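You operate a simulated robot arm through the tools that you are given. There is no shell and no other tool.

You run a simulated robot arm. Do the job below in one go: nothing can be reset, and whatever is moved stays where it is left.

TASK
The coupling head only rides on the ball: wind it clear, couple it properly and prove it.
Fine: open catch and handle, wind down, shut both; wind out till it strains, then wind in. Where these are worked on the way, their far stop is far enough and under half their travel is too little: coupling catch.

It is judged by the outcome, as a careful person would: the job done as asked, and still so three seconds after it is handed in. It fails if anything else is knocked over, pushed out of place, dropped, spilled or broken.

THE ROBOT
A 7-joint arm with a two-finger parallel gripper on a trunk, on a base that drives. Base frame: it is fixed to the floor where the robot stands at the start and does not move with it; the origin is under the middle of the robot, x ahead of it, y to its left, z up. Units: cm, rad, N and s.
Its first joint turns from -2.601 to 2.601 rad. Places, roughly: coupling catch [-270, -70, 110]; coupling handle [-260, -70, 110]; drawbar [-240, -50, 100]; jockey wheel [-250, -50, 90]; jockey wheel clamp [-260, -50, 100]; jockey wheel crank [-250, -50, 120]. Payload 3.5 kg.
The TCP is the grasp point between the finger pads, 2.3 cm short of the fingertips. In the tool frame z runs along the fingers and y along their closing line. The gripper opens to 9.4 cm. The fingers are 3.8 cm wide and 1 cm thick; the gripper's body (5.4 by 9.6 cm) begins 3.9 cm behind the TCP.
Orientation is told as [roll, pitch, yaw] about the base's x, y, z axes, in that order, counted from this pose: with the fingers straight down and closing along the base's y, the tool's x points along the base's -x, its y along +y and its z along -z.

THE INTERFACE
- The arm moves only by the tool servo_tool. Its argument "increments" is a list of rows, each a list of 7 numbers: the shift along the tool's x, y, z in cm, then the turn, a rotation vector about the tool's x, y, z in rad, then the gripper command, from -1 (shut) to 1 (fully open), values between in proportion. In form: [[dx, dy, dz, ax, ay, az, grip], ...]. A call has 1 to 20 rows; each row shifts and turns the commanded pose from where the row before left it, along the tool's axes as they then stand. A row lasts 0.2 s, in which the tool goes at most 5 cm and 0.15 rad; a call with a longer step from one row to the next is refused whole, and so is a gripper value outside its range. A pose out of reach is approached as far as the arm can. The call stops where the force on the tool passes 90 N (or 10 N more than at its start, if that is more) or the arm is blocked; 0.2 s more then pass. The fingers move at their own pace (about 15.3 cm/s each) and stop on an object; they squeeze with about 39 N. The grip force told is the motor's: it shows also when the fingers shut on nothing. Time passes only in rows, and 0.2 s behind the last, so rows that do not move let the fingers close. The reply holds the time, the measured pose of the TCP, the force on the tool along the base axes, the opening and the grip force, in the units named above and with some noise, with the torque about the TCP (base axes, N m) and any sound that the robot's microphone picked up, and new pictures: "show" is both (left out), scene, wrist or none.
- Cameras (640 x 400 px; columns grow to the right, rows downward): "scene" is now at [-23.78, 19.74, 131.1]; the picture's right is [0.06, -1.00, 0.00], its down [-0.14, -0.01, -0.99] and it looks along [0.99, 0.06, -0.14] (base axes); focal length 274 px, centre (320, 200). "wrist" rides on the gripper at [8.6, 1.6, -7.5] in the tool frame; the picture's right is [-0.18, 0.98, 0.00], its down [-0.58, -0.11, -0.81] and it looks along [-0.79, -0.15, 0.59] (tool axes); focal length 243 px, centre (320, 200). There is no depth. A picture from a camera that has moved, and an enlarged one, comes with that camera's place and axes in the base frame and with its lens.
- base_move(legs): drives the robot by 1 to 6 legs, each [ahead, left, turn to the left] in cm, cm and rad, along the robot's own axes; the way and the turn of a leg run together, so that a leg with both is an arc; at most 150 cm and 3.142 rad a leg. The arm and the cameras ride along, it lands a little off, and it stops where it bumps. It gives what a move gives, and a new picture of the scene camera.
- pan_tilt(pan, tilt): turns the head with the scene camera to pan (to the left, within 2.496 rad either way) and tilt (down, from -0.506 to 1.204), counted from straight ahead of the robot. It gives what a move gives, and a new picture of the scene camera.
- enlarge(camera, box): a new picture of the part [left, top, right, bottom] of that camera's present view, enlarged. No time passes.
- sign_off(): hands the job in; it is judged then, once.

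Places have to be worked out from the pictures, the camera data and where the tool is seen. Open the gripper and draw the arm clear of the work before you hand the job in, unless the task says otherwise.

The tools are called after "Emit:" as name(argument=value, ...) on one line, values as JSON. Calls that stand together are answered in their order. servo_tool: Moves the arm, as the interface text tells. Its arguments: {"type":"object","properties":{"increments":{"type":"array","items":{"type":"array","items":{"type":"number"}}},"show":{"type":"string","enum":["both","scene","wrist","none"]}},"required":["increments"]} The other tools are called the same way: base_move (legs) drives the base; pan_tilt (pan, tilt) turns the head that bears the scene camera; enlarge (camera, box) takes an enlarged picture of a part of a camera's view; sign_off () hands the job in.

At the start:

```text
time_s: 0.0
tool_pos: [105.34, 31.0, 116.53]
ee_rot: [0.0, -0.001, 0.001]
ft_force: [0.6, -0.4, -0.6]
wrist_torque: [0.01, -0.01, 0.0]
opening: 9.44
gripper_force: 0.2
robot x, y, heading: [0.3, 0.16, -0.003]
head pan, tilt: [0.059, 0.143]
```

scene: 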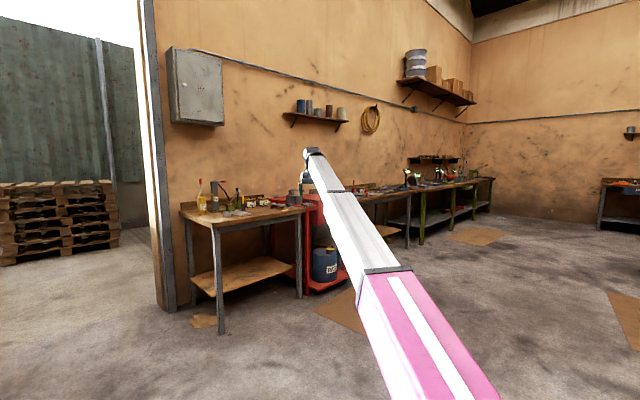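
wrist: 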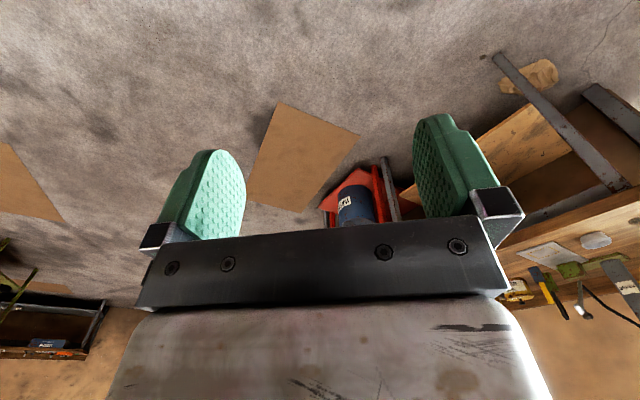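

The work lies behind the robot, around [-255, -60, 105]. I turn the head round towards it first, to see what stands in the way before driving.

Emit:
pan_tilt(pan=-2.49, tilt=0.2)

Emit:
pan_tilt(pan=2.49, tilt=0.2)

```text
time_s: 2.3
tool_pos: [105.28, 31.01, 116.57]
ee_rot: [0.0, 0.001, -0.001]
ft_force: [0.6, 0.5, 0.8]
wrist_torque: [0.05, 0.01, -0.01]
opening: 9.38
gripper_force: 0.0
robot x, y, heading: [-0.07, 0.15, -0.002]
head pan, tilt: [-2.491, 0.201]
camera scene: at [-40.44, 13.54, 130.56], right [-0.61, 0.8, 0.0], down [0.16, 0.12, -0.98], along [-0.78, -0.59, -0.2], focal length 274 px, centre (320, 200)
```

scene: 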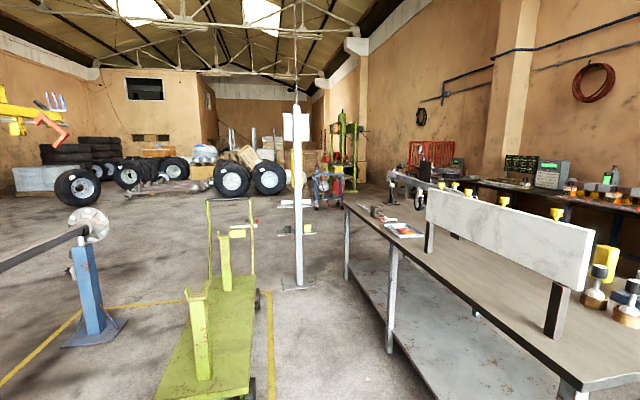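

```text
time_s: 6.2
tool_pos: [105.24, 30.91, 116.53]
ee_rot: [0.001, -0.002, 0.0]
ft_force: [0.2, -0.1, 0.8]
wrist_torque: [-0.02, 0.01, -0.01]
opening: 9.39
gripper_force: 0.0
robot x, y, heading: [0.01, 0.15, -0.002]
head pan, tilt: [2.491, 0.201]
camera scene: at [-40.44, 24.83, 130.56], right [0.61, 0.8, 0.0], down [0.16, -0.12, -0.98], along [-0.78, 0.59, -0.2], focal length 274 px, centre (320, 200)
```

scene: 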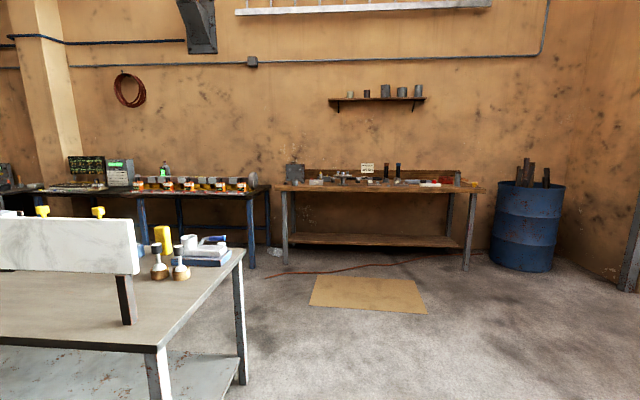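

The first picture holds something like a drawbar by the far end of the near bench, at about (410,185). I turn back there and enlarge.

Emit:
pan_tilt(pan=-2.49, tilt=0.2)

Emit:
enlarge(camera="scene", box=[330, 130, 490, 230])

```text
time_s: 10.1
tool_pos: [105.27, 31.02, 116.53]
ee_rot: [0.0, 0.0, -0.001]
ft_force: [0.6, -0.1, -0.1]
wrist_torque: [0.02, 0.01, 0.03]
opening: 9.4
gripper_force: 0.1
robot x, y, heading: [-0.21, -0.08, -0.004]
head pan, tilt: [-2.491, 0.201]
camera scene: at [-40.44, 13.54, 130.56], right [-0.61, 0.8, 0.0], down [0.16, 0.12, -0.98], along [-0.78, -0.59, -0.2], focal length 274 px, centre (320, 200)
```

scene: 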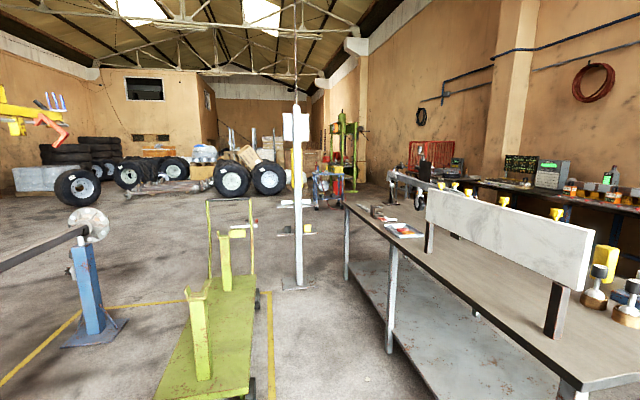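

```text
4.00 times, centred on (410, 180) of scene
camera zoom: at [-40.44, 13.54, 130.56], right [-0.61, 0.8, 0.0], down [0.16, 0.12, -0.98], along [-0.78, -0.59, -0.2], focal length 1098 px, centre (-40, 280)
```

zoom: 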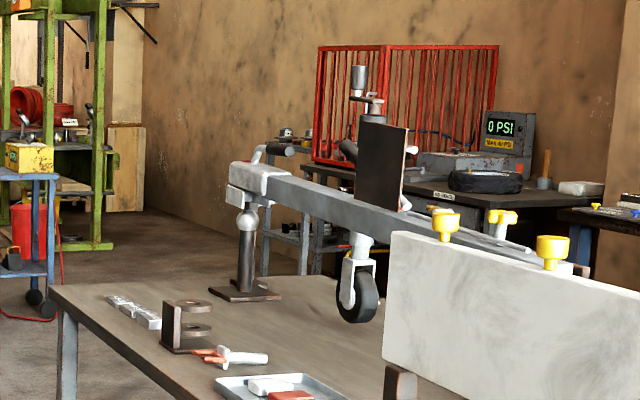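

The drawbar and jockey wheel stand at the far end of the long bench. A post and a cart block its near side, so I go round by the wall side, which looks free. I drive there in stages with the arm kept clear.

Emit:
base_move(legs=[[0, 0, 1.57], [100, 0, 0], [0, 0, 2.42], [40, -102, 0]])

Emit:
pan_tilt(pan=0.2, tilt=0.3)

```text
time_s: 30.2
tool_pos: [-151.69, 50.96, 116.52]
ee_rot: [0.0, 0.001, -2.345]
ft_force: [0.0, 0.2, 0.3]
wrist_torque: [0.02, 0.01, 0.03]
opening: 9.39
gripper_force: 0.1
robot x, y, heading: [-99.93, 147.92, -2.345]
head pan, tilt: [-2.491, 0.201]
camera scene: at [-62.28, 167.55, 130.56], right [0.99, -0.12, 0.0], down [-0.02, -0.2, -0.98], along [0.12, 0.97, -0.2], focal length 274 px, centre (320, 200)
```

scene: 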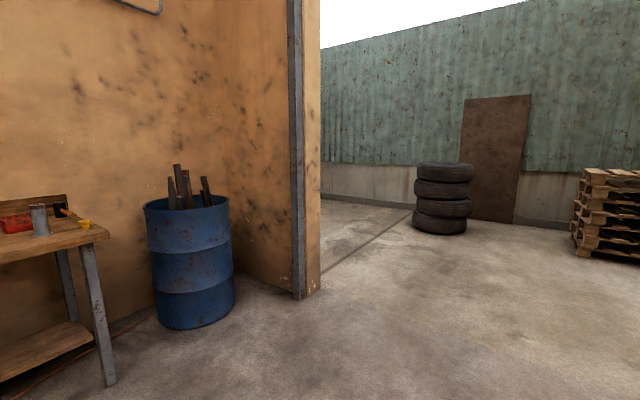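

```text
time_s: 32.6
tool_pos: [-151.6, 50.99, 116.42]
ee_rot: [0.001, 0.0, -2.345]
ft_force: [0.2, 0.0, 0.6]
wrist_torque: [0.02, 0.01, -0.03]
opening: 9.38
gripper_force: 0.0
robot x, y, heading: [-100.1, 148.05, -2.34]
head pan, tilt: [0.201, 0.3]
camera scene: at [-68.51, 150.46, 129.64], right [-0.84, 0.54, 0.0], down [0.16, 0.25, -0.96], along [-0.52, -0.8, -0.3], focal length 274 px, centre (320, 200)
```

scene: 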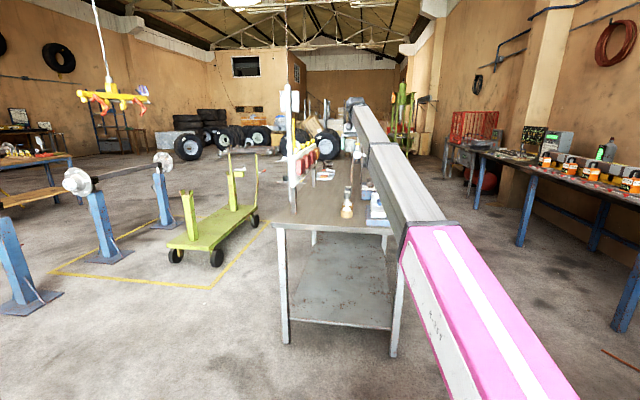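

The bench is seen end-on and the aisle on its wall side is about 145 cm wide. I shift right into the middle of that aisle, then drive along it.

Emit:
base_move(legs=[[0, -66, 0], [120, 0, 0]])

Emit:
pan_tilt(pan=0.5, tilt=0.3)

```text
time_s: 42.0
tool_pos: [-280.27, 8.79, 116.44]
ee_rot: [0.001, 0.0, -2.331]
ft_force: [0.2, -0.2, 0.4]
wrist_torque: [0.03, 0.02, 0.0]
opening: 9.41
gripper_force: 0.0
robot x, y, heading: [-230.06, 106.13, -2.329]
head pan, tilt: [0.201, 0.3]
camera scene: at [-198.48, 109.4, 129.64], right [-0.85, 0.53, 0.0], down [0.16, 0.25, -0.96], along [-0.51, -0.81, -0.3], focal length 274 px, centre (320, 200)
```

scene: 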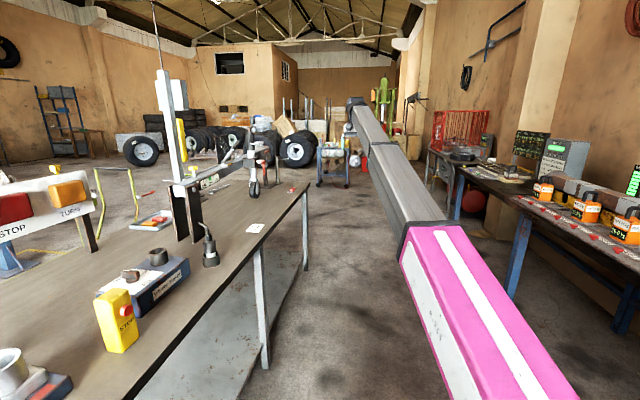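

```text
time_s: 42.8
tool_pos: [-280.2, 8.76, 116.38]
ee_rot: [0.0, 0.001, -2.332]
ft_force: [-0.8, 0.1, -0.4]
wrist_torque: [-0.03, 0.0, 0.0]
opening: 9.4
gripper_force: 0.0
robot x, y, heading: [-230.28, 106.35, -2.331]
head pan, tilt: [0.499, 0.3]
camera scene: at [-195.94, 108.29, 129.64], right [-0.97, 0.26, 0.0], down [0.08, 0.29, -0.96], along [-0.25, -0.92, -0.3], focal length 274 px, centre (320, 200)
```

scene: 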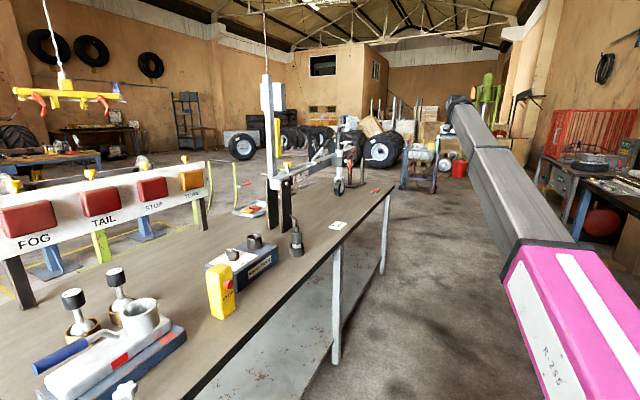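

Emit:
enlarge(camera="scene", box=[250, 110, 410, 210])

```text
4.00 times, centred on (330, 160) of scene
camera zoom: at [-195.94, 108.29, 129.64], right [-0.97, 0.26, 0.0], down [0.08, 0.29, -0.96], along [-0.25, -0.92, -0.3], focal length 1098 px, centre (280, 360)
```

zoom: 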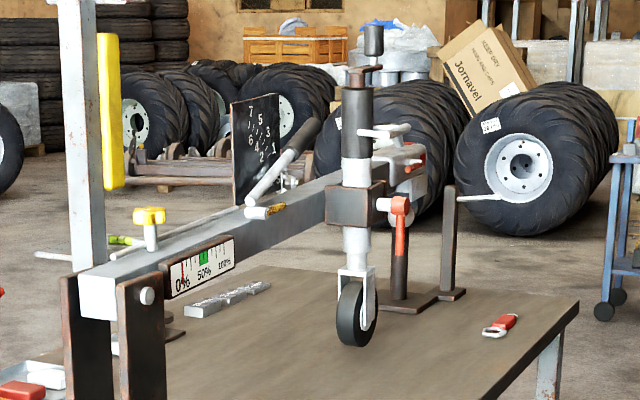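

This shows the set-up: drawbar with a pivot at the left, jockey wheel on the wall side, crank on top, coupling head beyond. I raise the tool well above everything before going there.

Emit:
servo_tool(increments=[[0, 0, -5, 0, 0, 0, 1], [0, 0, -5, 0, 0, 0, 1], [0, 0, -5, 0, 0, 0, 1], [0, 0, -5, 0, 0, 0, 1], [0, 0, -5, 0, 0, 0, 1], [0, 0, -5, 0, 0, 0, 1], [0, 0, -5, 0, 0, 0, 1]], show="none")

```text
time_s: 43.3
tool_pos: [-280.19, 8.5, 125.08]
ee_rot: [-0.001, -0.027, -2.336]
ft_force: [-5.6, -6.0, -15.4]
wrist_torque: [-0.43, 0.65, -0.14]
opening: 9.39
gripper_force: 0.1
robot x, y, heading: [-230.04, 106.6, -2.334]
head pan, tilt: [0.499, 0.3]
stopped in row 2: the force on the tool passed its limit at 116 N (the readings are from after the stop); the commanded pose is now the measured one
```

The stop looks like a force spike from starting too fast, as nothing is near the tool. I go on with gentler steps.

Emit:
servo_tool(increments=[[0, 0, -1, 0, 0, 0, 1], [0, 0, -2, 0, 0, 0, 1], [0, 0, -2, 0, 0, 0, 1], [0, 0, -2, 0, 0, 0, 1], [0, 0, -2, 0, 0, 0, 1], [0, 0, -2, 0, 0, 0, 1], [0, 0, -2, 0, 0, 0, 1], [0, 0, -2, 0, 0, 0, 1], [0, 0, -2, 0, 0, 0, 1], [0, 0, -2, 0, 0, 0, 1], [0, 0, -2, 0, 0, 0, 1], [0, 0, -1, 0, 0, 0, 1]], show="none")

```text
time_s: 44.0
tool_pos: [-280.58, 8.26, 127.78]
ee_rot: [0.004, -0.046, -2.341]
ft_force: [-5.2, -6.1, -14.5]
wrist_torque: [-0.4, 0.65, -0.12]
opening: 9.38
gripper_force: 0.0
robot x, y, heading: [-229.93, 106.34, -2.332]
head pan, tilt: [0.499, 0.3]
stopped in row 3: the force on the tool passed its limit at 99 N (the readings are from after the stop); the commanded pose is now the measured one
```

The reading keeps a standing force and the tool is tilting slightly, so I look at the pictures before pushing any further.

Emit:
servo_tool(increments=[[0, 0, 0, 0, 0, 0, 1]], show="both")

Emit:
pan_tilt(pan=0.1, tilt=0.0)

```text
time_s: 44.4
tool_pos: [-280.56, 8.35, 127.76]
ee_rot: [0.002, -0.045, -2.339]
ft_force: [-8.6, -9.7, -23.2]
wrist_torque: [-0.83, 1.12, -0.25]
opening: 9.42
gripper_force: 0.0
robot x, y, heading: [-230.05, 106.16, -2.335]
head pan, tilt: [0.499, 0.3]
camera scene: at [-195.93, 108.29, 129.64], right [-0.97, 0.26, 0.0], down [0.08, 0.29, -0.96], along [-0.25, -0.92, -0.3], focal length 274 px, centre (320, 200)
camera wrist: at [-273.26, 13.78, 134.72], right [0.58, -0.82, 0.01], down [-0.46, -0.31, 0.83], along [-0.68, -0.49, -0.56], focal length 243 px, centre (320, 200)
```

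scene: 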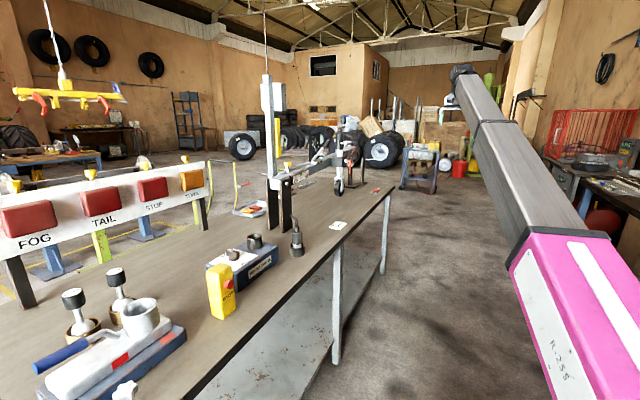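
wrist: 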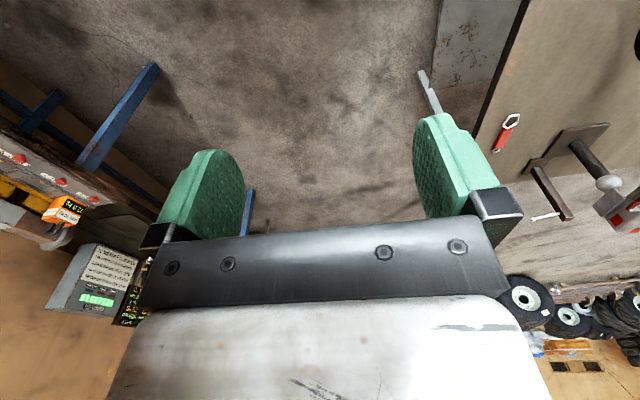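

```text
time_s: 45.2
tool_pos: [-280.44, 8.31, 127.72]
ee_rot: [0.0, -0.045, -2.338]
ft_force: [-6.9, -12.6, -31.6]
wrist_torque: [-1.19, 1.78, -0.41]
opening: 9.41
gripper_force: 0.1
robot x, y, heading: [-229.6, 106.17, -2.327]
head pan, tilt: [0.099, 0.0]
camera scene: at [-199.04, 110.2, 132.4], right [-0.79, 0.61, 0.0], down [0.0, 0.0, -1.0], along [-0.61, -0.79, 0.0], focal length 274 px, centre (320, 200)
```

scene: 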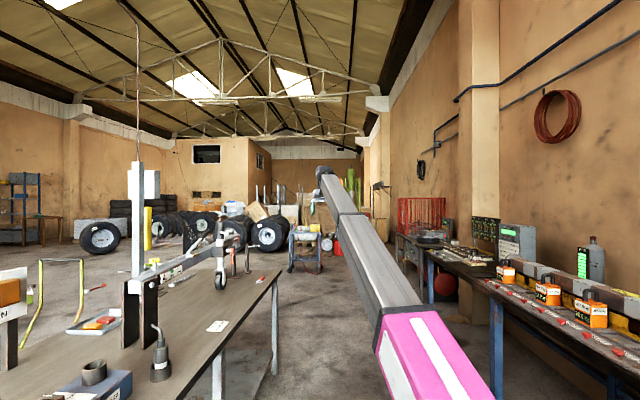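

Nothing touches; the arm is simply stretched to its limit. I draw the tool back towards the robot and watch the forces.

Emit:
servo_tool(increments=[[1, 0, 0, 0, 0, 0, 1], [2, 0, 0, 0, 0, 0, 1], [2, 0, 0, 0, 0, 0, 1], [2, 0, 0, 0, 0, 0, 1], [2, 0, 0, 0, 0, 0, 1], [2, 0, 0, 0, 0, 0, 1], [2, 0, 0, 0, 0, 0, 1], [2, 0, 0, 0, 0, 0, 1], [1, 0, 0, 0, 0, 0, 1]], show="none")

```text
time_s: 47.2
tool_pos: [-269.32, 19.82, 127.07]
ee_rot: [0.001, -0.044, -2.341]
ft_force: [0.6, -0.6, -0.5]
wrist_torque: [-0.02, -0.03, 0.04]
opening: 9.42
gripper_force: 0.0
robot x, y, heading: [-229.89, 106.22, -2.334]
head pan, tilt: [0.099, 0.0]
```

Force is gone. Now up, gently, with the small tilt left for later.

Emit:
servo_tool(increments=[[0, 0, -1, 0, 0, 0, 1], [0, 0, -2, 0, 0, 0, 1], [0, 0, -2, 0, 0, 0, 1], [0, 0, -2, 0, 0, 0, 1], [0, 0, -2, 0, 0, 0, 1], [0, 0, -2, 0, 0, 0, 1], [0, 0, -2, 0, 0, 0, 1], [0, 0, -2, 0, 0, 0, 1], [0, 0, -2, 0, 0, 0, 1], [0, 0, -2, 0, 0, 0, 1], [0, 0, -1, 0, 0, 0, 1]], show="scene")

```text
time_s: 49.6
tool_pos: [-271.7, 14.7, 134.62]
ee_rot: [0.015, -0.078, -2.342]
ft_force: [-0.5, -0.7, 0.0]
wrist_torque: [0.0, 0.03, -0.02]
opening: 9.41
gripper_force: 0.0
out of reach, approached as far as the arm can: row 2, 3, 4, 5, 6, 7, 8, 9, 10, 11
robot x, y, heading: [-230.02, 106.42, -2.337]
head pan, tilt: [0.099, 0.0]
camera scene: at [-199.04, 110.21, 132.41], right [-0.79, 0.61, 0.0], down [0.0, 0.0, -1.0], along [-0.61, -0.79, 0.0], focal length 274 px, centre (320, 200)
```

scene: 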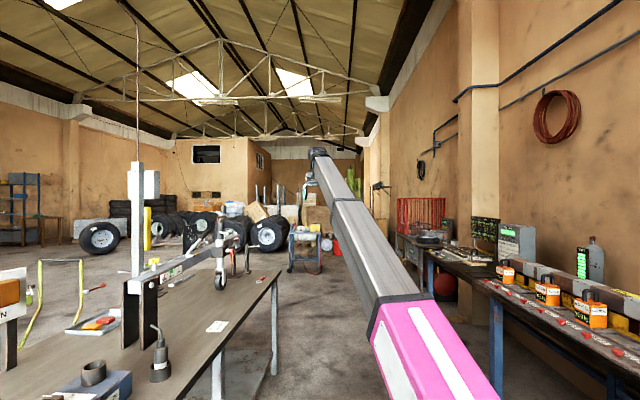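

Height with the tool down is limited to about z 135 here, which clears all on the bench except the crank. I turn left to face the bench here, away from the crank, and later slide sideways to it.

Emit:
base_move(legs=[[0, 0, 1.57]])

Emit:
pan_tilt(pan=-0.6, tilt=0.25)

```text
time_s: 53.8
tool_pos: [-139.53, 62.1, 134.69]
ee_rot: [0.015, -0.077, -0.795]
ft_force: [0.4, 0.7, 0.2]
wrist_torque: [0.02, -0.02, -0.03]
opening: 9.42
gripper_force: 0.0
robot x, y, heading: [-229.99, 106.27, -0.793]
head pan, tilt: [0.099, 0.0]
camera scene: at [-232.9, 137.6, 132.41], right [-0.64, -0.77, 0.0], down [0.0, 0.0, -1.0], along [0.77, -0.64, 0.0], focal length 274 px, centre (320, 200)
```

scene: 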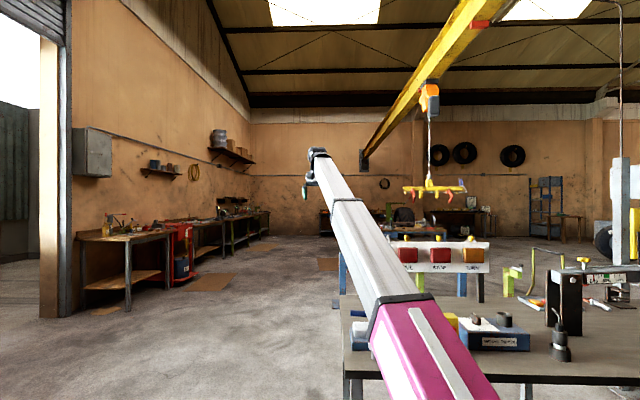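

```text
time_s: 54.9
tool_pos: [-139.41, 62.16, 134.6]
ee_rot: [0.014, -0.077, -0.796]
ft_force: [-0.1, 0.7, -0.4]
wrist_torque: [-0.01, 0.02, 0.03]
opening: 9.4
gripper_force: 0.1
robot x, y, heading: [-230.2, 106.15, -0.789]
head pan, tilt: [-0.6, 0.25]
camera scene: at [-238.15, 134.13, 130.11], right [-0.98, -0.18, 0.0], down [-0.05, 0.24, -0.97], along [0.18, -0.95, -0.25], focal length 274 px, centre (320, 200)
```

scene: 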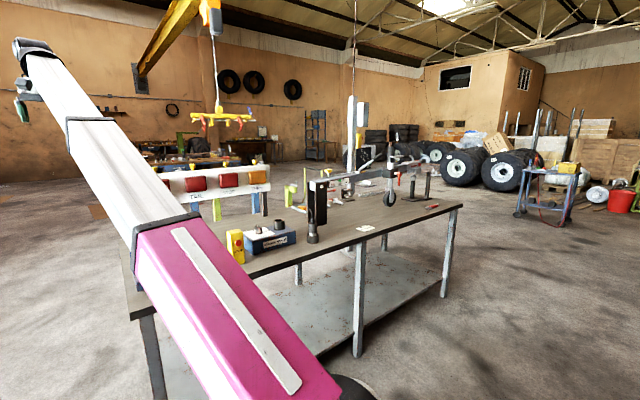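

The bench corner and drawbar agree with earlier estimates. I slide right along the bench by 110 cm.

Emit:
base_move(legs=[[0, -110, 0]])

Emit:
pan_tilt(pan=-0.25, tilt=0.25)

```text
time_s: 60.4
tool_pos: [-216.16, -14.14, 134.57]
ee_rot: [0.014, -0.078, -0.792]
ft_force: [0.7, 0.0, -0.7]
wrist_torque: [0.0, 0.01, -0.01]
opening: 9.41
gripper_force: 0.1
robot x, y, heading: [-306.91, 29.48, -0.787]
head pan, tilt: [-0.6, 0.25]
camera scene: at [-315.03, 57.4, 130.11], right [-0.98, -0.19, 0.0], down [-0.05, 0.24, -0.97], along [0.18, -0.95, -0.25], focal length 274 px, centre (320, 200)
```

scene: 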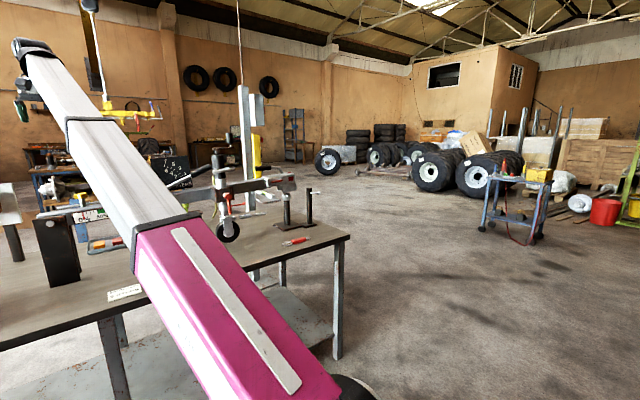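

```text
time_s: 61.3
tool_pos: [-216.08, -14.16, 134.68]
ee_rot: [0.013, -0.078, -0.793]
ft_force: [0.9, -0.4, -0.1]
wrist_torque: [0.03, 0.02, 0.01]
opening: 9.37
gripper_force: 0.1
robot x, y, heading: [-307.21, 29.77, -0.784]
head pan, tilt: [-0.25, 0.25]
camera scene: at [-311.99, 58.55, 130.11], right [-0.86, -0.51, 0.0], down [-0.13, 0.21, -0.97], along [0.5, -0.83, -0.25], focal length 274 px, centre (320, 200)
```

scene: 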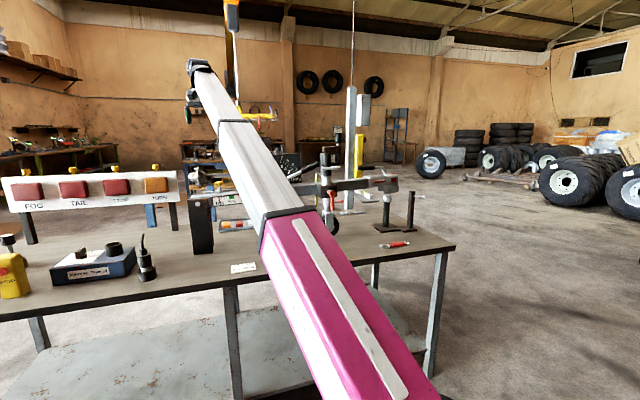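

I enlarge the jockey and coupling region from this angle.

Emit:
enlarge(camera="scene", box=[290, 135, 434, 225])

Emit:
enlarge(camera="wrist", box=[0, 0, 640, 400])

```text
4.44 times, centred on (362, 180) of scene
camera zoom: at [-311.99, 58.55, 130.11], right [-0.86, -0.51, 0.0], down [-0.13, 0.21, -0.97], along [0.5, -0.83, -0.25], focal length 1220 px, centre (133, 289)
```

zoom: 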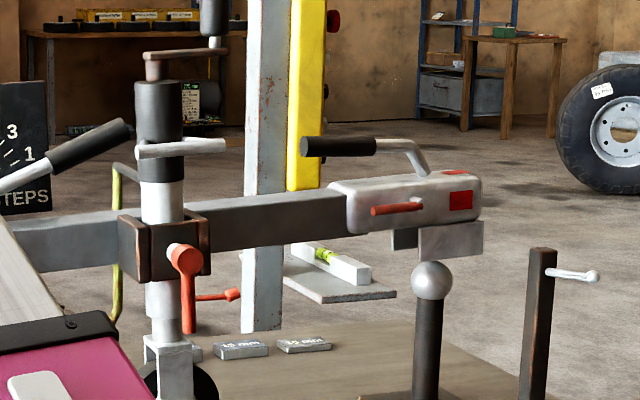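

```text
1.00 times, centred on (320, 200) of wrist (not enlarged: the box is as wide or as high as the picture)
camera zoom: at [-221.6, -6.5, 141.31], right [0.83, 0.56, 0.03], down [0.28, -0.45, 0.85], along [0.49, -0.69, -0.53], focal length 243 px, centre (320, 200)
```

zoom: 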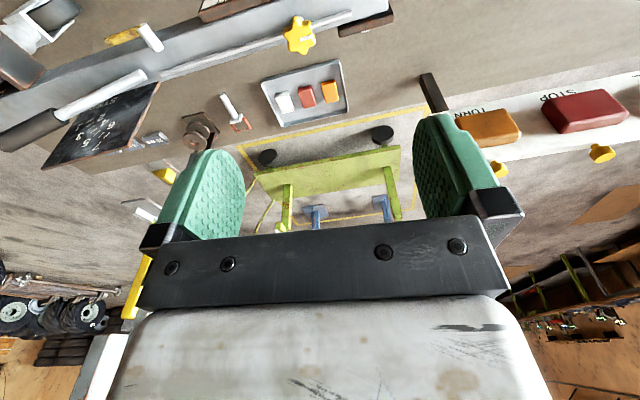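

I now see the parts: crank on top of the jockey tube with its knob towards the coupling, black-gripped handle lying back along the head, small red catch on the head's side facing me, and the head sitting on top of the ball. I slide right a bit, and bring the tool down and level for a wrist view.

Emit:
base_move(legs=[[0, -20, 0]])

Emit:
servo_tool(increments=[[0, 0, 0, 0.0, 0.02, 0, 1], [0, 0, 0, 0.007, 0.03, 0, 1], [0, 0, 0, 0.007, 0.027, 0, 1], [0, 0, 0, 0, 0, 0, 1]], show="both")

```text
time_s: 62.9
tool_pos: [-230.63, -28.68, 134.67]
ee_rot: [0.014, -0.078, -0.794]
ft_force: [1.1, 0.2, -0.4]
wrist_torque: [-0.01, -0.01, -0.03]
opening: 9.39
gripper_force: 0.1
robot x, y, heading: [-320.85, 15.33, -0.785]
head pan, tilt: [-0.25, 0.25]
camera scene: at [-326.25, 44.23, 130.11], right [-0.86, -0.51, 0.0], down [-0.13, 0.21, -0.97], along [0.49, -0.83, -0.25], focal length 274 px, centre (320, 200)
```

scene: 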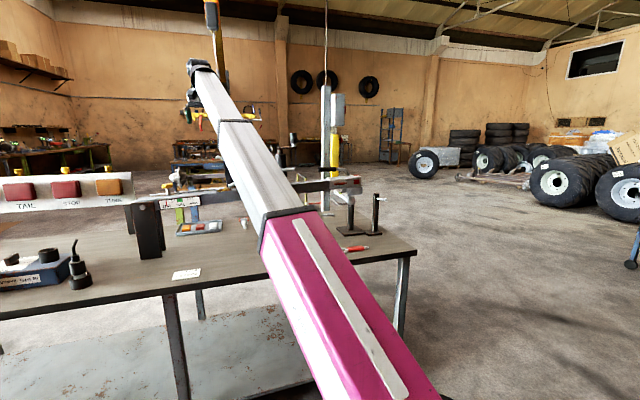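

```text
time_s: 63.9
tool_pos: [-230.44, -28.62, 134.58]
ee_rot: [0.016, -0.079, -0.795]
ft_force: [-0.1, -0.4, 0.9]
wrist_torque: [-0.01, 0.02, -0.01]
opening: 9.4
gripper_force: 0.1
out of reach, approached as far as the arm can: row 2
robot x, y, heading: [-320.9, 15.63, -0.785]
head pan, tilt: [-0.25, 0.25]
camera scene: at [-326.25, 44.23, 130.11], right [-0.86, -0.51, 0.0], down [-0.13, 0.21, -0.97], along [0.49, -0.83, -0.25], focal length 274 px, centre (320, 200)
camera wrist: at [-235.98, -20.97, 141.32], right [0.83, 0.56, 0.03], down [0.28, -0.45, 0.85], along [0.49, -0.69, -0.53], focal length 243 px, centre (320, 200)
```

scene: 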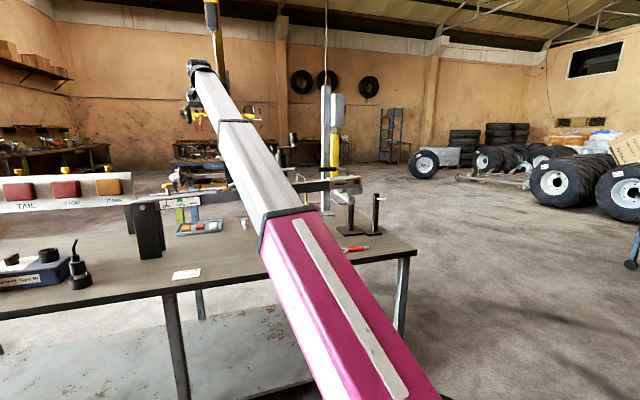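
wrist: 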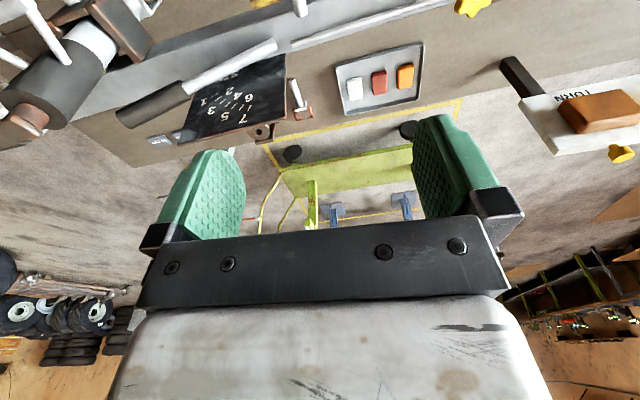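

The wrist picture (upside-down) puts the jockey tube at about (-252,-53). I slide the tool 14 cm towards it, drawing slightly back, to see the crank from close up.

Emit:
servo_tool(increments=[[1, -1, 0, 0.0, 0.0, 0, 1], [2, -2, 0, 0, 0.0, 0, 1], [2, -2, 0, 0, 0.02, 0, 1], [2, -2, 0, 0, 0.02, 0, 1], [1, -2, 0, 0, 0.02, 0, 1], [0, -2, 0, 0.01, 0.02, 0, 1], [0, -2, 0, 0, 0, 0, 1], [0, -1, 0, 0, 0, 0, 1]], show="both")

```text
time_s: 65.1
tool_pos: [-238.51, -31.18, 126.92]
ee_rot: [0.024, -0.045, -0.821]
ft_force: [12.8, 12.3, -3.9]
wrist_torque: [-1.35, 0.96, -1.91]
opening: 9.42
gripper_force: 0.1
out of reach, approached as far as the arm can: row 1, 2, 3, 4, 5, 6
robot x, y, heading: [-320.66, 15.32, -0.78]
head pan, tilt: [-0.25, 0.25]
stopped in row 6: the force on the tool passed its limit at 96 N (the readings are from after the stop); the commanded pose is now the measured one
camera scene: at [-326.24, 44.23, 130.11], right [-0.86, -0.51, 0.0], down [-0.13, 0.21, -0.97], along [0.49, -0.83, -0.25], focal length 274 px, centre (320, 200)
camera wrist: at [-243.74, -23.51, 133.92], right [0.84, 0.53, 0.03], down [0.28, -0.49, 0.83], along [0.46, -0.69, -0.56], focal length 243 px, centre (320, 200)
```

scene: 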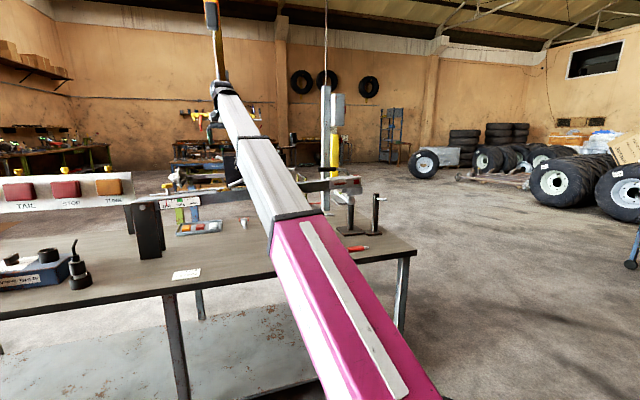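
wrist: 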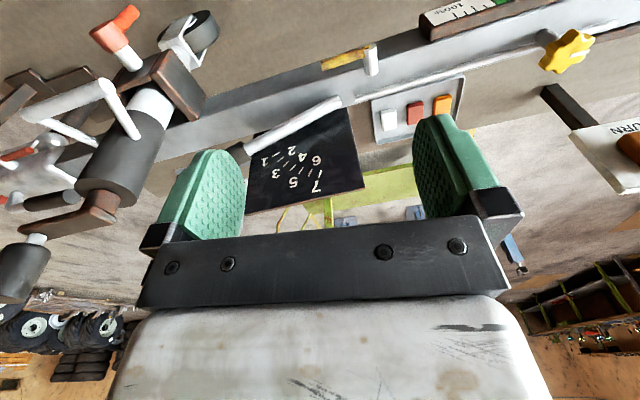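

The tool sagged to z 127 while at its reach limit; from two views the brake lever's end is at (-245,-52,114), 25 cm off, so I doubt a contact. I check standing forces with still rows.

Emit:
servo_tool(increments=[[0, 0, 0, 0.0, 0.0, 0, 1], [0, 0, 0, 0.0, 0.0, 0, 1]], show="none")

Emit:
enlarge(camera="scene", box=[160, 70, 400, 220])

```text
time_s: 65.7
tool_pos: [-238.72, -31.22, 126.81]
ee_rot: [0.021, -0.046, -0.822]
ft_force: [20.1, 20.9, -11.7]
wrist_torque: [-2.68, 0.97, -2.89]
opening: 9.38
gripper_force: 0.0
robot x, y, heading: [-320.87, 15.67, -0.783]
head pan, tilt: [-0.25, 0.25]
```

```text
2.67 times, centred on (280, 145) of scene
camera zoom: at [-326.24, 44.24, 130.11], right [-0.86, -0.51, 0.0], down [-0.13, 0.21, -0.97], along [0.49, -0.83, -0.25], focal length 732 px, centre (427, 347)
```

zoom: 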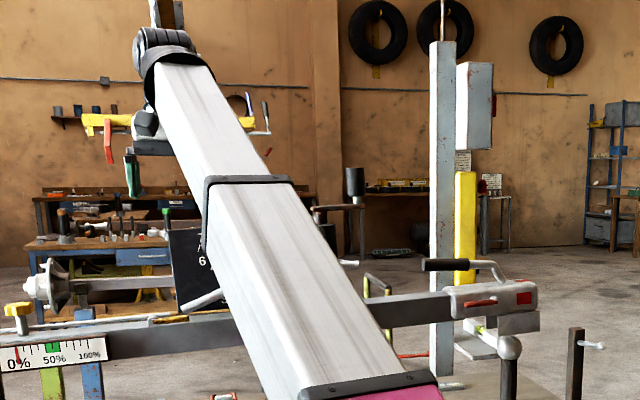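

Force and torque together place the contact at the wrist camera: it is pressing on the robot's own forearm, because the tool points straight down this high. I tip the tool outward (fingers forward-down) to free it.

Emit:
servo_tool(increments=[[0, 0, 0, 0, -0.05, 0, 1], [0, 0, 0, 0, -0.1, 0, 1], [0, 0, 0, 0, -0.1, 0, 1], [0, 0, 0, 0, -0.1, 0, 1], [0, 0, 0, 0, -0.1, 0, 1], [0, 0, 0, 0, 0, 0, 1]], show="both")

```text
time_s: 67.1
tool_pos: [-238.69, -31.19, 127.01]
ee_rot: [0.025, -0.495, -0.83]
ft_force: [0.8, -0.9, 0.6]
wrist_torque: [0.01, -0.03, 0.01]
opening: 9.41
gripper_force: 0.1
robot x, y, heading: [-321.05, 15.28, -0.787]
head pan, tilt: [-0.25, 0.25]
camera scene: at [-326.24, 44.23, 130.11], right [-0.86, -0.51, 0.0], down [-0.13, 0.21, -0.97], along [0.49, -0.83, -0.25], focal length 274 px, centre (320, 200)
camera wrist: at [-245.24, -21.87, 129.29], right [0.83, 0.55, 0.11], down [-0.01, -0.18, 0.98], along [0.56, -0.81, -0.15], focal length 243 px, centre (320, 200)
```

scene: 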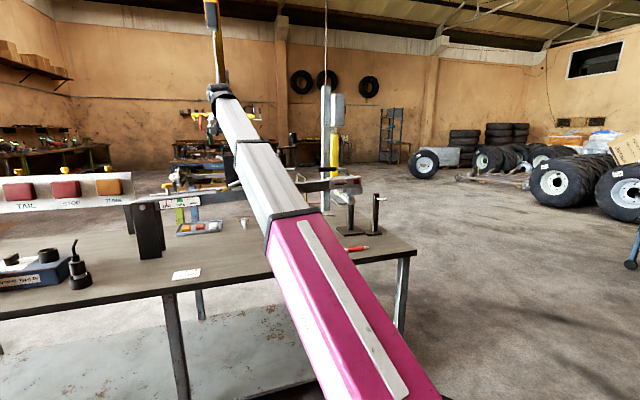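
wrist: 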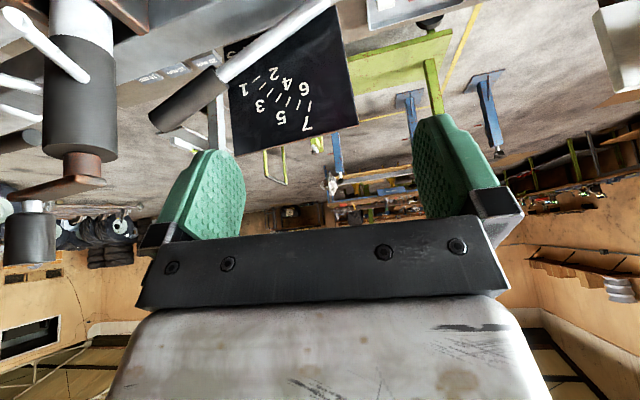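

Clear again. Two views put the crank hub at about (-250.5,-48.5,121) and the knob near (-254,-53,126), radius about 6 cm. I draw back and slide right to face the crank squarely from 15 cm.

Emit:
servo_tool(increments=[[0.9, 0, -0.5, 0, 0, 0, 1], [1.8, 0, -0.95, 0, 0, 0, 1], [1.8, 0, -0.95, 0, 0, 0, 1], [1.8, 0, -0.95, 0, 0, 0, 1], [1.8, 0, -0.95, 0, 0, 0, 1], [1.8, 0, -0.95, 0, 0, 0, 1], [0, -1, 0, 0, 0, 0, 1], [0, -2, 0, 0, 0, 0, 1], [0, -2.5, 0, 0, 0, 0, 1], [0, -2.5, 0, 0, 0, 0, 1], [0, -2.5, 0, 0, 0, 0, 1], [0, -2.5, 0, 0, 0, 0, 1], [0, -2.5, 0, 0, 0, 0, 1], [0, -2.5, 0, 0, 0, 0, 1], [0, -2, 0, 0, 0, 0, 1], [0, -1, 0, 0, 0, 0, 1]], show="both")

```text
time_s: 70.5
tool_pos: [-261.62, -37.42, 126.44]
ee_rot: [0.027, -0.495, -0.83]
ft_force: [0.1, 0.5, -0.1]
wrist_torque: [-0.02, 0.02, -0.02]
opening: 9.39
gripper_force: 0.1
robot x, y, heading: [-321.09, 15.63, -0.784]
head pan, tilt: [-0.25, 0.25]
camera scene: at [-326.25, 44.23, 130.11], right [-0.86, -0.51, 0.0], down [-0.13, 0.21, -0.97], along [0.49, -0.83, -0.25], focal length 274 px, centre (320, 200)
camera wrist: at [-268.24, -28.07, 128.75], right [0.83, 0.55, 0.11], down [-0.01, -0.18, 0.98], along [0.56, -0.81, -0.15], focal length 243 px, centre (320, 200)
```

scene: 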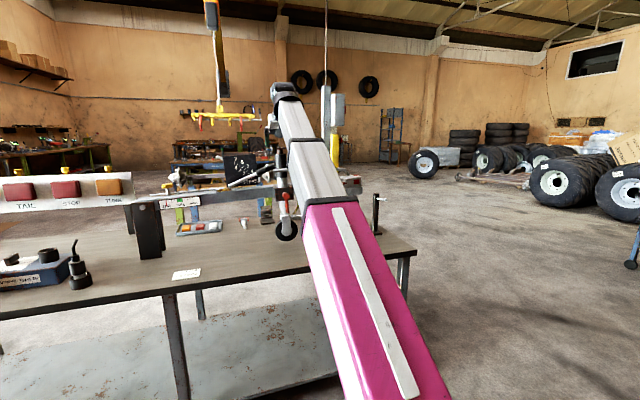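
wrist: 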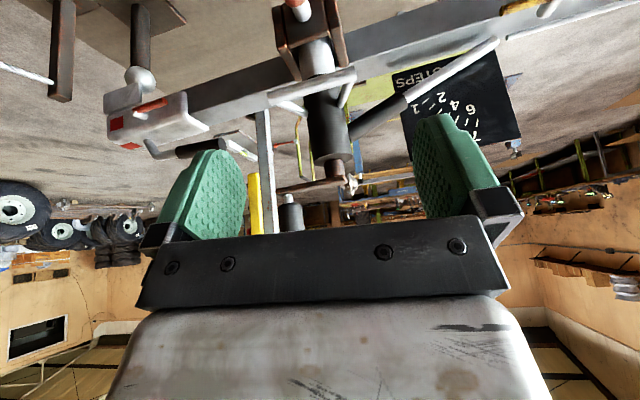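

Triangulation from two wrist views: hub (-250.7,-49.3,121), knob (-254.6,-54.5,126), radius 6.5, knob pointing towards the coupling. I drive 8 cm closer to bring the whole crank circle into comfortable reach.

Emit:
base_move(legs=[[8, 0, 0]])

Emit:
servo_tool(increments=[[0, 0, 0, 0, 0, 0, 1]], show="wrist")

Emit:
enlarge(camera="wrist", box=[50, 0, 450, 250])

```text
time_s: 71.6
tool_pos: [-255.76, -42.88, 126.34]
ee_rot: [0.027, -0.494, -0.829]
ft_force: [0.2, 0.9, 0.0]
wrist_torque: [-0.02, -0.02, 0.01]
opening: 9.39
gripper_force: 0.0
robot x, y, heading: [-315.56, 9.63, -0.781]
head pan, tilt: [-0.25, 0.25]
camera scene: at [-320.6, 38.53, 130.11], right [-0.86, -0.51, 0.0], down [-0.13, 0.21, -0.97], along [0.5, -0.83, -0.25], focal length 274 px, centre (320, 200)
```

scene: 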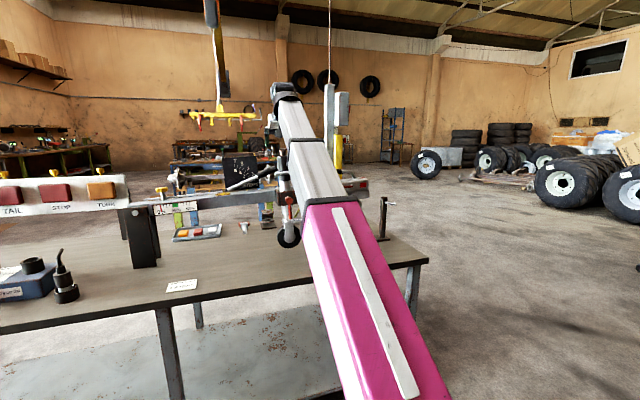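

```text
time_s: 72.0
tool_pos: [-255.77, -42.83, 126.46]
ee_rot: [0.027, -0.494, -0.831]
ft_force: [0.0, -0.3, 0.1]
wrist_torque: [-0.01, 0.01, 0.02]
opening: 9.41
gripper_force: 0.1
robot x, y, heading: [-315.59, 9.52, -0.784]
head pan, tilt: [-0.25, 0.25]
camera wrist: at [-262.45, -33.66, 128.76], right [0.83, 0.55, 0.11], down [-0.01, -0.18, 0.98], along [0.56, -0.81, -0.15], focal length 243 px, centre (320, 200)
```

wrist: 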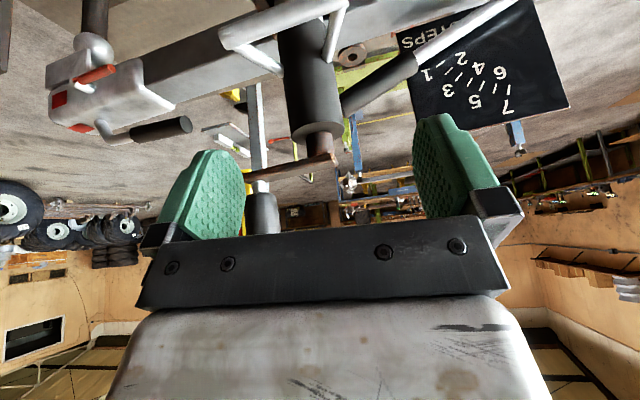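

```text
1.60 times, centred on (250, 125) of wrist
camera zoom: at [-262.45, -33.66, 128.76], right [0.83, 0.55, 0.11], down [-0.01, -0.18, 0.98], along [0.56, -0.81, -0.15], focal length 388 px, centre (432, 320)
```

zoom: 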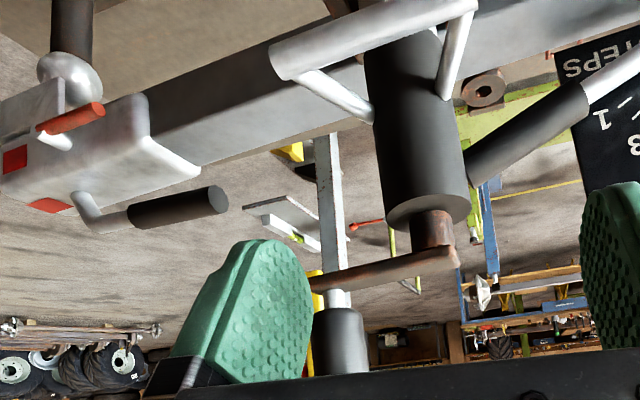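

Refined: knob (-254.6,-54.3,126.1), hub (-250.7,-49.5,121), so radius about 6.2. I slide 6.8 cm right, then 9.3 cm forward so the open fingers straddle the knob.

Emit:
servo_tool(increments=[[0, -1, 0, 0, 0, 0, 1], [0, -2, 0, 0, 0, 0, 1], [0, -2, 0, 0, 0, 0, 1], [0, -1.84, 0, 0, 0, 0, 1], [-0.88, 0, 0.474, 0, 0, 0, 1], [-1.76, 0, 0.95, 0, 0, 0, 1], [-1.76, 0, 0.95, 0, 0, 0, 1], [-1.76, 0, 0.95, 0, 0, 0, 1], [-1.2, 0, 0.65, 0, 0, 0, 1], [-0.8, 0, 0.43, 0, 0, 0, 1], [0, 0, 0, 0, 0, 0, 1]], show="both")

Emit:
enlarge(camera="wrist", box=[120, 50, 520, 300])

```text
time_s: 74.4
tool_pos: [-254.49, -54.35, 126.25]
ee_rot: [0.026, -0.493, -0.829]
ft_force: [0.2, 0.4, -0.9]
wrist_torque: [-0.04, -0.02, 0.0]
opening: 9.37
gripper_force: 0.0
robot x, y, heading: [-315.47, 9.3, -0.782]
head pan, tilt: [-0.25, 0.25]
camera scene: at [-320.6, 38.53, 130.11], right [-0.86, -0.51, 0.0], down [-0.13, 0.21, -0.97], along [0.5, -0.83, -0.25], focal length 274 px, centre (320, 200)
camera wrist: at [-261.09, -45.04, 128.64], right [0.83, 0.55, 0.11], down [-0.01, -0.18, 0.98], along [0.56, -0.81, -0.15], focal length 243 px, centre (320, 200)
```

scene: 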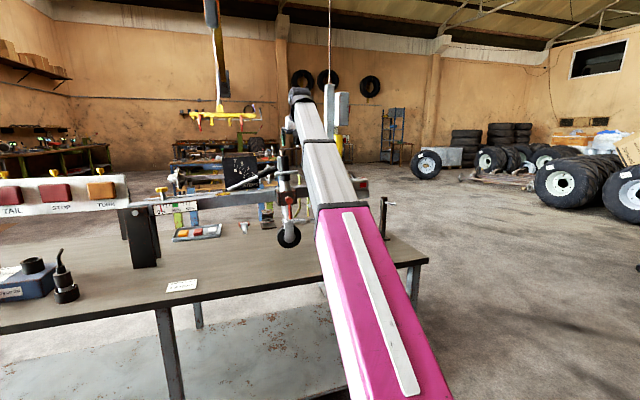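
wrist: 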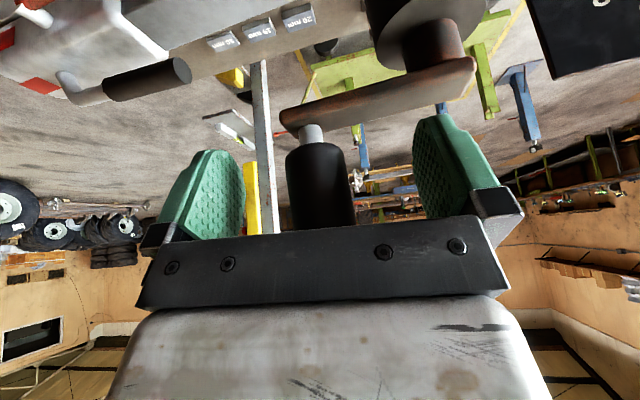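

```text
1.60 times, centred on (320, 175) of wrist
camera zoom: at [-261.09, -45.04, 128.64], right [0.83, 0.55, 0.11], down [-0.01, -0.18, 0.98], along [0.56, -0.81, -0.15], focal length 388 px, centre (320, 240)
```

zoom: 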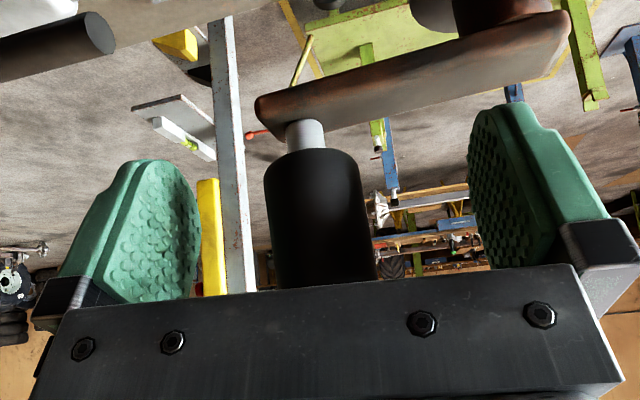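

The knob stands centred between the fingers at the right depth. I close on it.

Emit:
servo_tool(increments=[[0, 0, 0, 0, 0, 0, 0], [0, 0, 0, 0, 0, 0, -0.5], [0, 0, 0, 0, 0, 0, -1], [0, 0, 0, 0, 0, 0, -1]], show="wrist")

```text
time_s: 75.4
tool_pos: [-254.46, -54.46, 126.22]
ee_rot: [0.025, -0.493, -0.829]
ft_force: [-6.1, -5.6, -3.1]
wrist_torque: [-1.74, 1.47, -0.04]
opening: 3.22
gripper_force: 45.0
robot x, y, heading: [-315.62, 9.62, -0.786]
head pan, tilt: [-0.25, 0.25]
camera wrist: at [-261.16, -45.11, 128.63], right [0.83, 0.55, 0.11], down [-0.01, -0.18, 0.98], along [0.56, -0.81, -0.15], focal length 243 px, centre (320, 200)
```

wrist: 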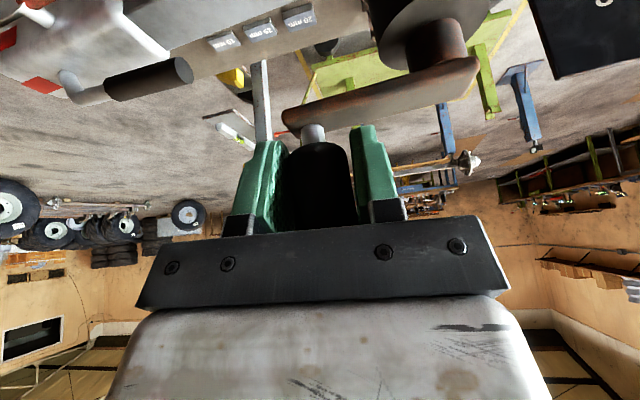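

Firm grip at 3.2 cm. I try a small clockwise arc (about 0.75 rad) and watch the forces and what the head does.

Emit:
servo_tool(increments=[[1.361, -0.071, -0.731, 0, 0, 0, -1], [1.333, 0.314, -0.716, 0, 0, 0, -1], [1.225, 0.679, -0.657, 0, 0, 0, -1], [0, 0, 0, 0, 0, 0, -1]], show="wrist")

```text
time_s: 76.4
tool_pos: [-257.05, -50.43, 126.18]
ee_rot: [0.025, -0.494, -0.829]
ft_force: [-16.1, -5.1, 0.2]
wrist_torque: [-1.7, 0.4, -0.15]
opening: 3.16
gripper_force: 45.1
robot x, y, heading: [-315.51, 9.56, -0.786]
head pan, tilt: [-0.25, 0.25]
camera wrist: at [-263.7, -41.12, 128.55], right [0.83, 0.55, 0.11], down [-0.01, -0.18, 0.98], along [0.56, -0.81, -0.15], focal length 243 px, centre (320, 200)
```

wrist: 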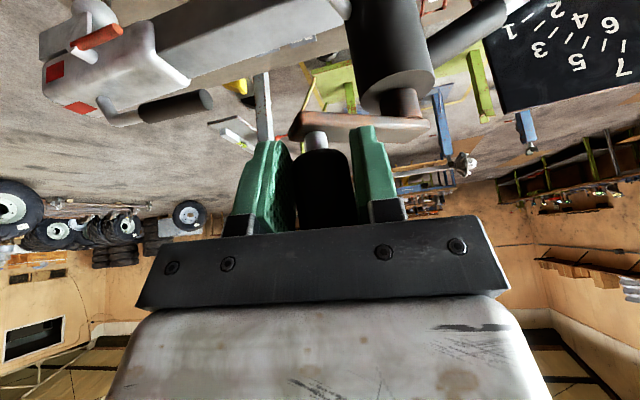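

The crank follows; the sideways force says the true radius is a little over 6.2, so I use 6.5. I carry on clockwise for about a third of a turn.

Emit:
servo_tool(increments=[[1.42, 1.042, -0.762, 0, 0, 0, -1], [0.883, 1.665, -0.474, 0, 0, 0, -1], [0.41, 1.886, -0.22, 0, 0, 0, -1], [-0.1, 1.94, 0.053, 0, 0, 0, -1], [-0.601, 1.819, 0.323, 0, 0, 0, -1], [-1.047, 1.536, 0.562, 0, 0, 0, -1], [-1.401, 1.118, 0.752, 0, 0, 0, -1], [0, 0, 0, 0, 0, 0, -1]], show="both")

```text
time_s: 77.4
tool_pos: [-255.45, -44.95, 126.2]
ee_rot: [-0.008, -0.49, -0.847]
ft_force: [-16.3, -15.9, 2.5]
wrist_torque: [-1.61, 1.76, -0.43]
opening: 3.04
gripper_force: 44.9
robot x, y, heading: [-315.61, 9.73, -0.783]
head pan, tilt: [-0.25, 0.25]
stopped in row 5: the force on the tool passed its limit at 100 N (the readings are from after the stop); the commanded pose is now the measured one
camera scene: at [-320.68, 38.41, 130.12], right [-0.86, -0.51, 0.0], down [-0.13, 0.21, -0.97], along [0.49, -0.83, -0.25], focal length 274 px, centre (320, 200)
camera wrist: at [-261.75, -35.44, 128.62], right [0.85, 0.53, 0.08], down [0.01, -0.17, 0.99], along [0.53, -0.83, -0.15], focal length 243 px, centre (320, 200)
```

scene: 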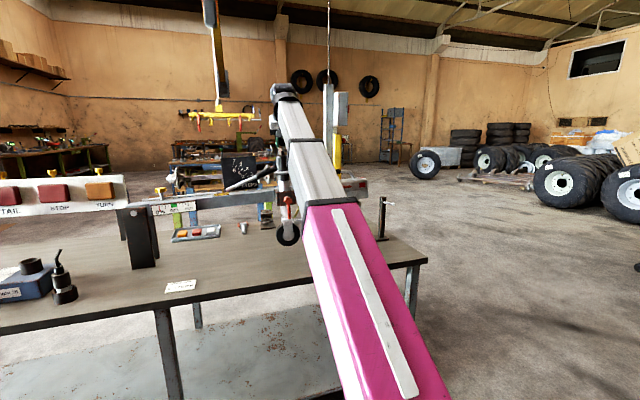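
wrist: 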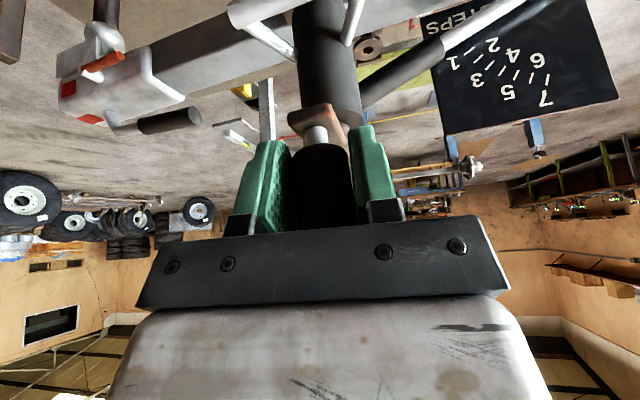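

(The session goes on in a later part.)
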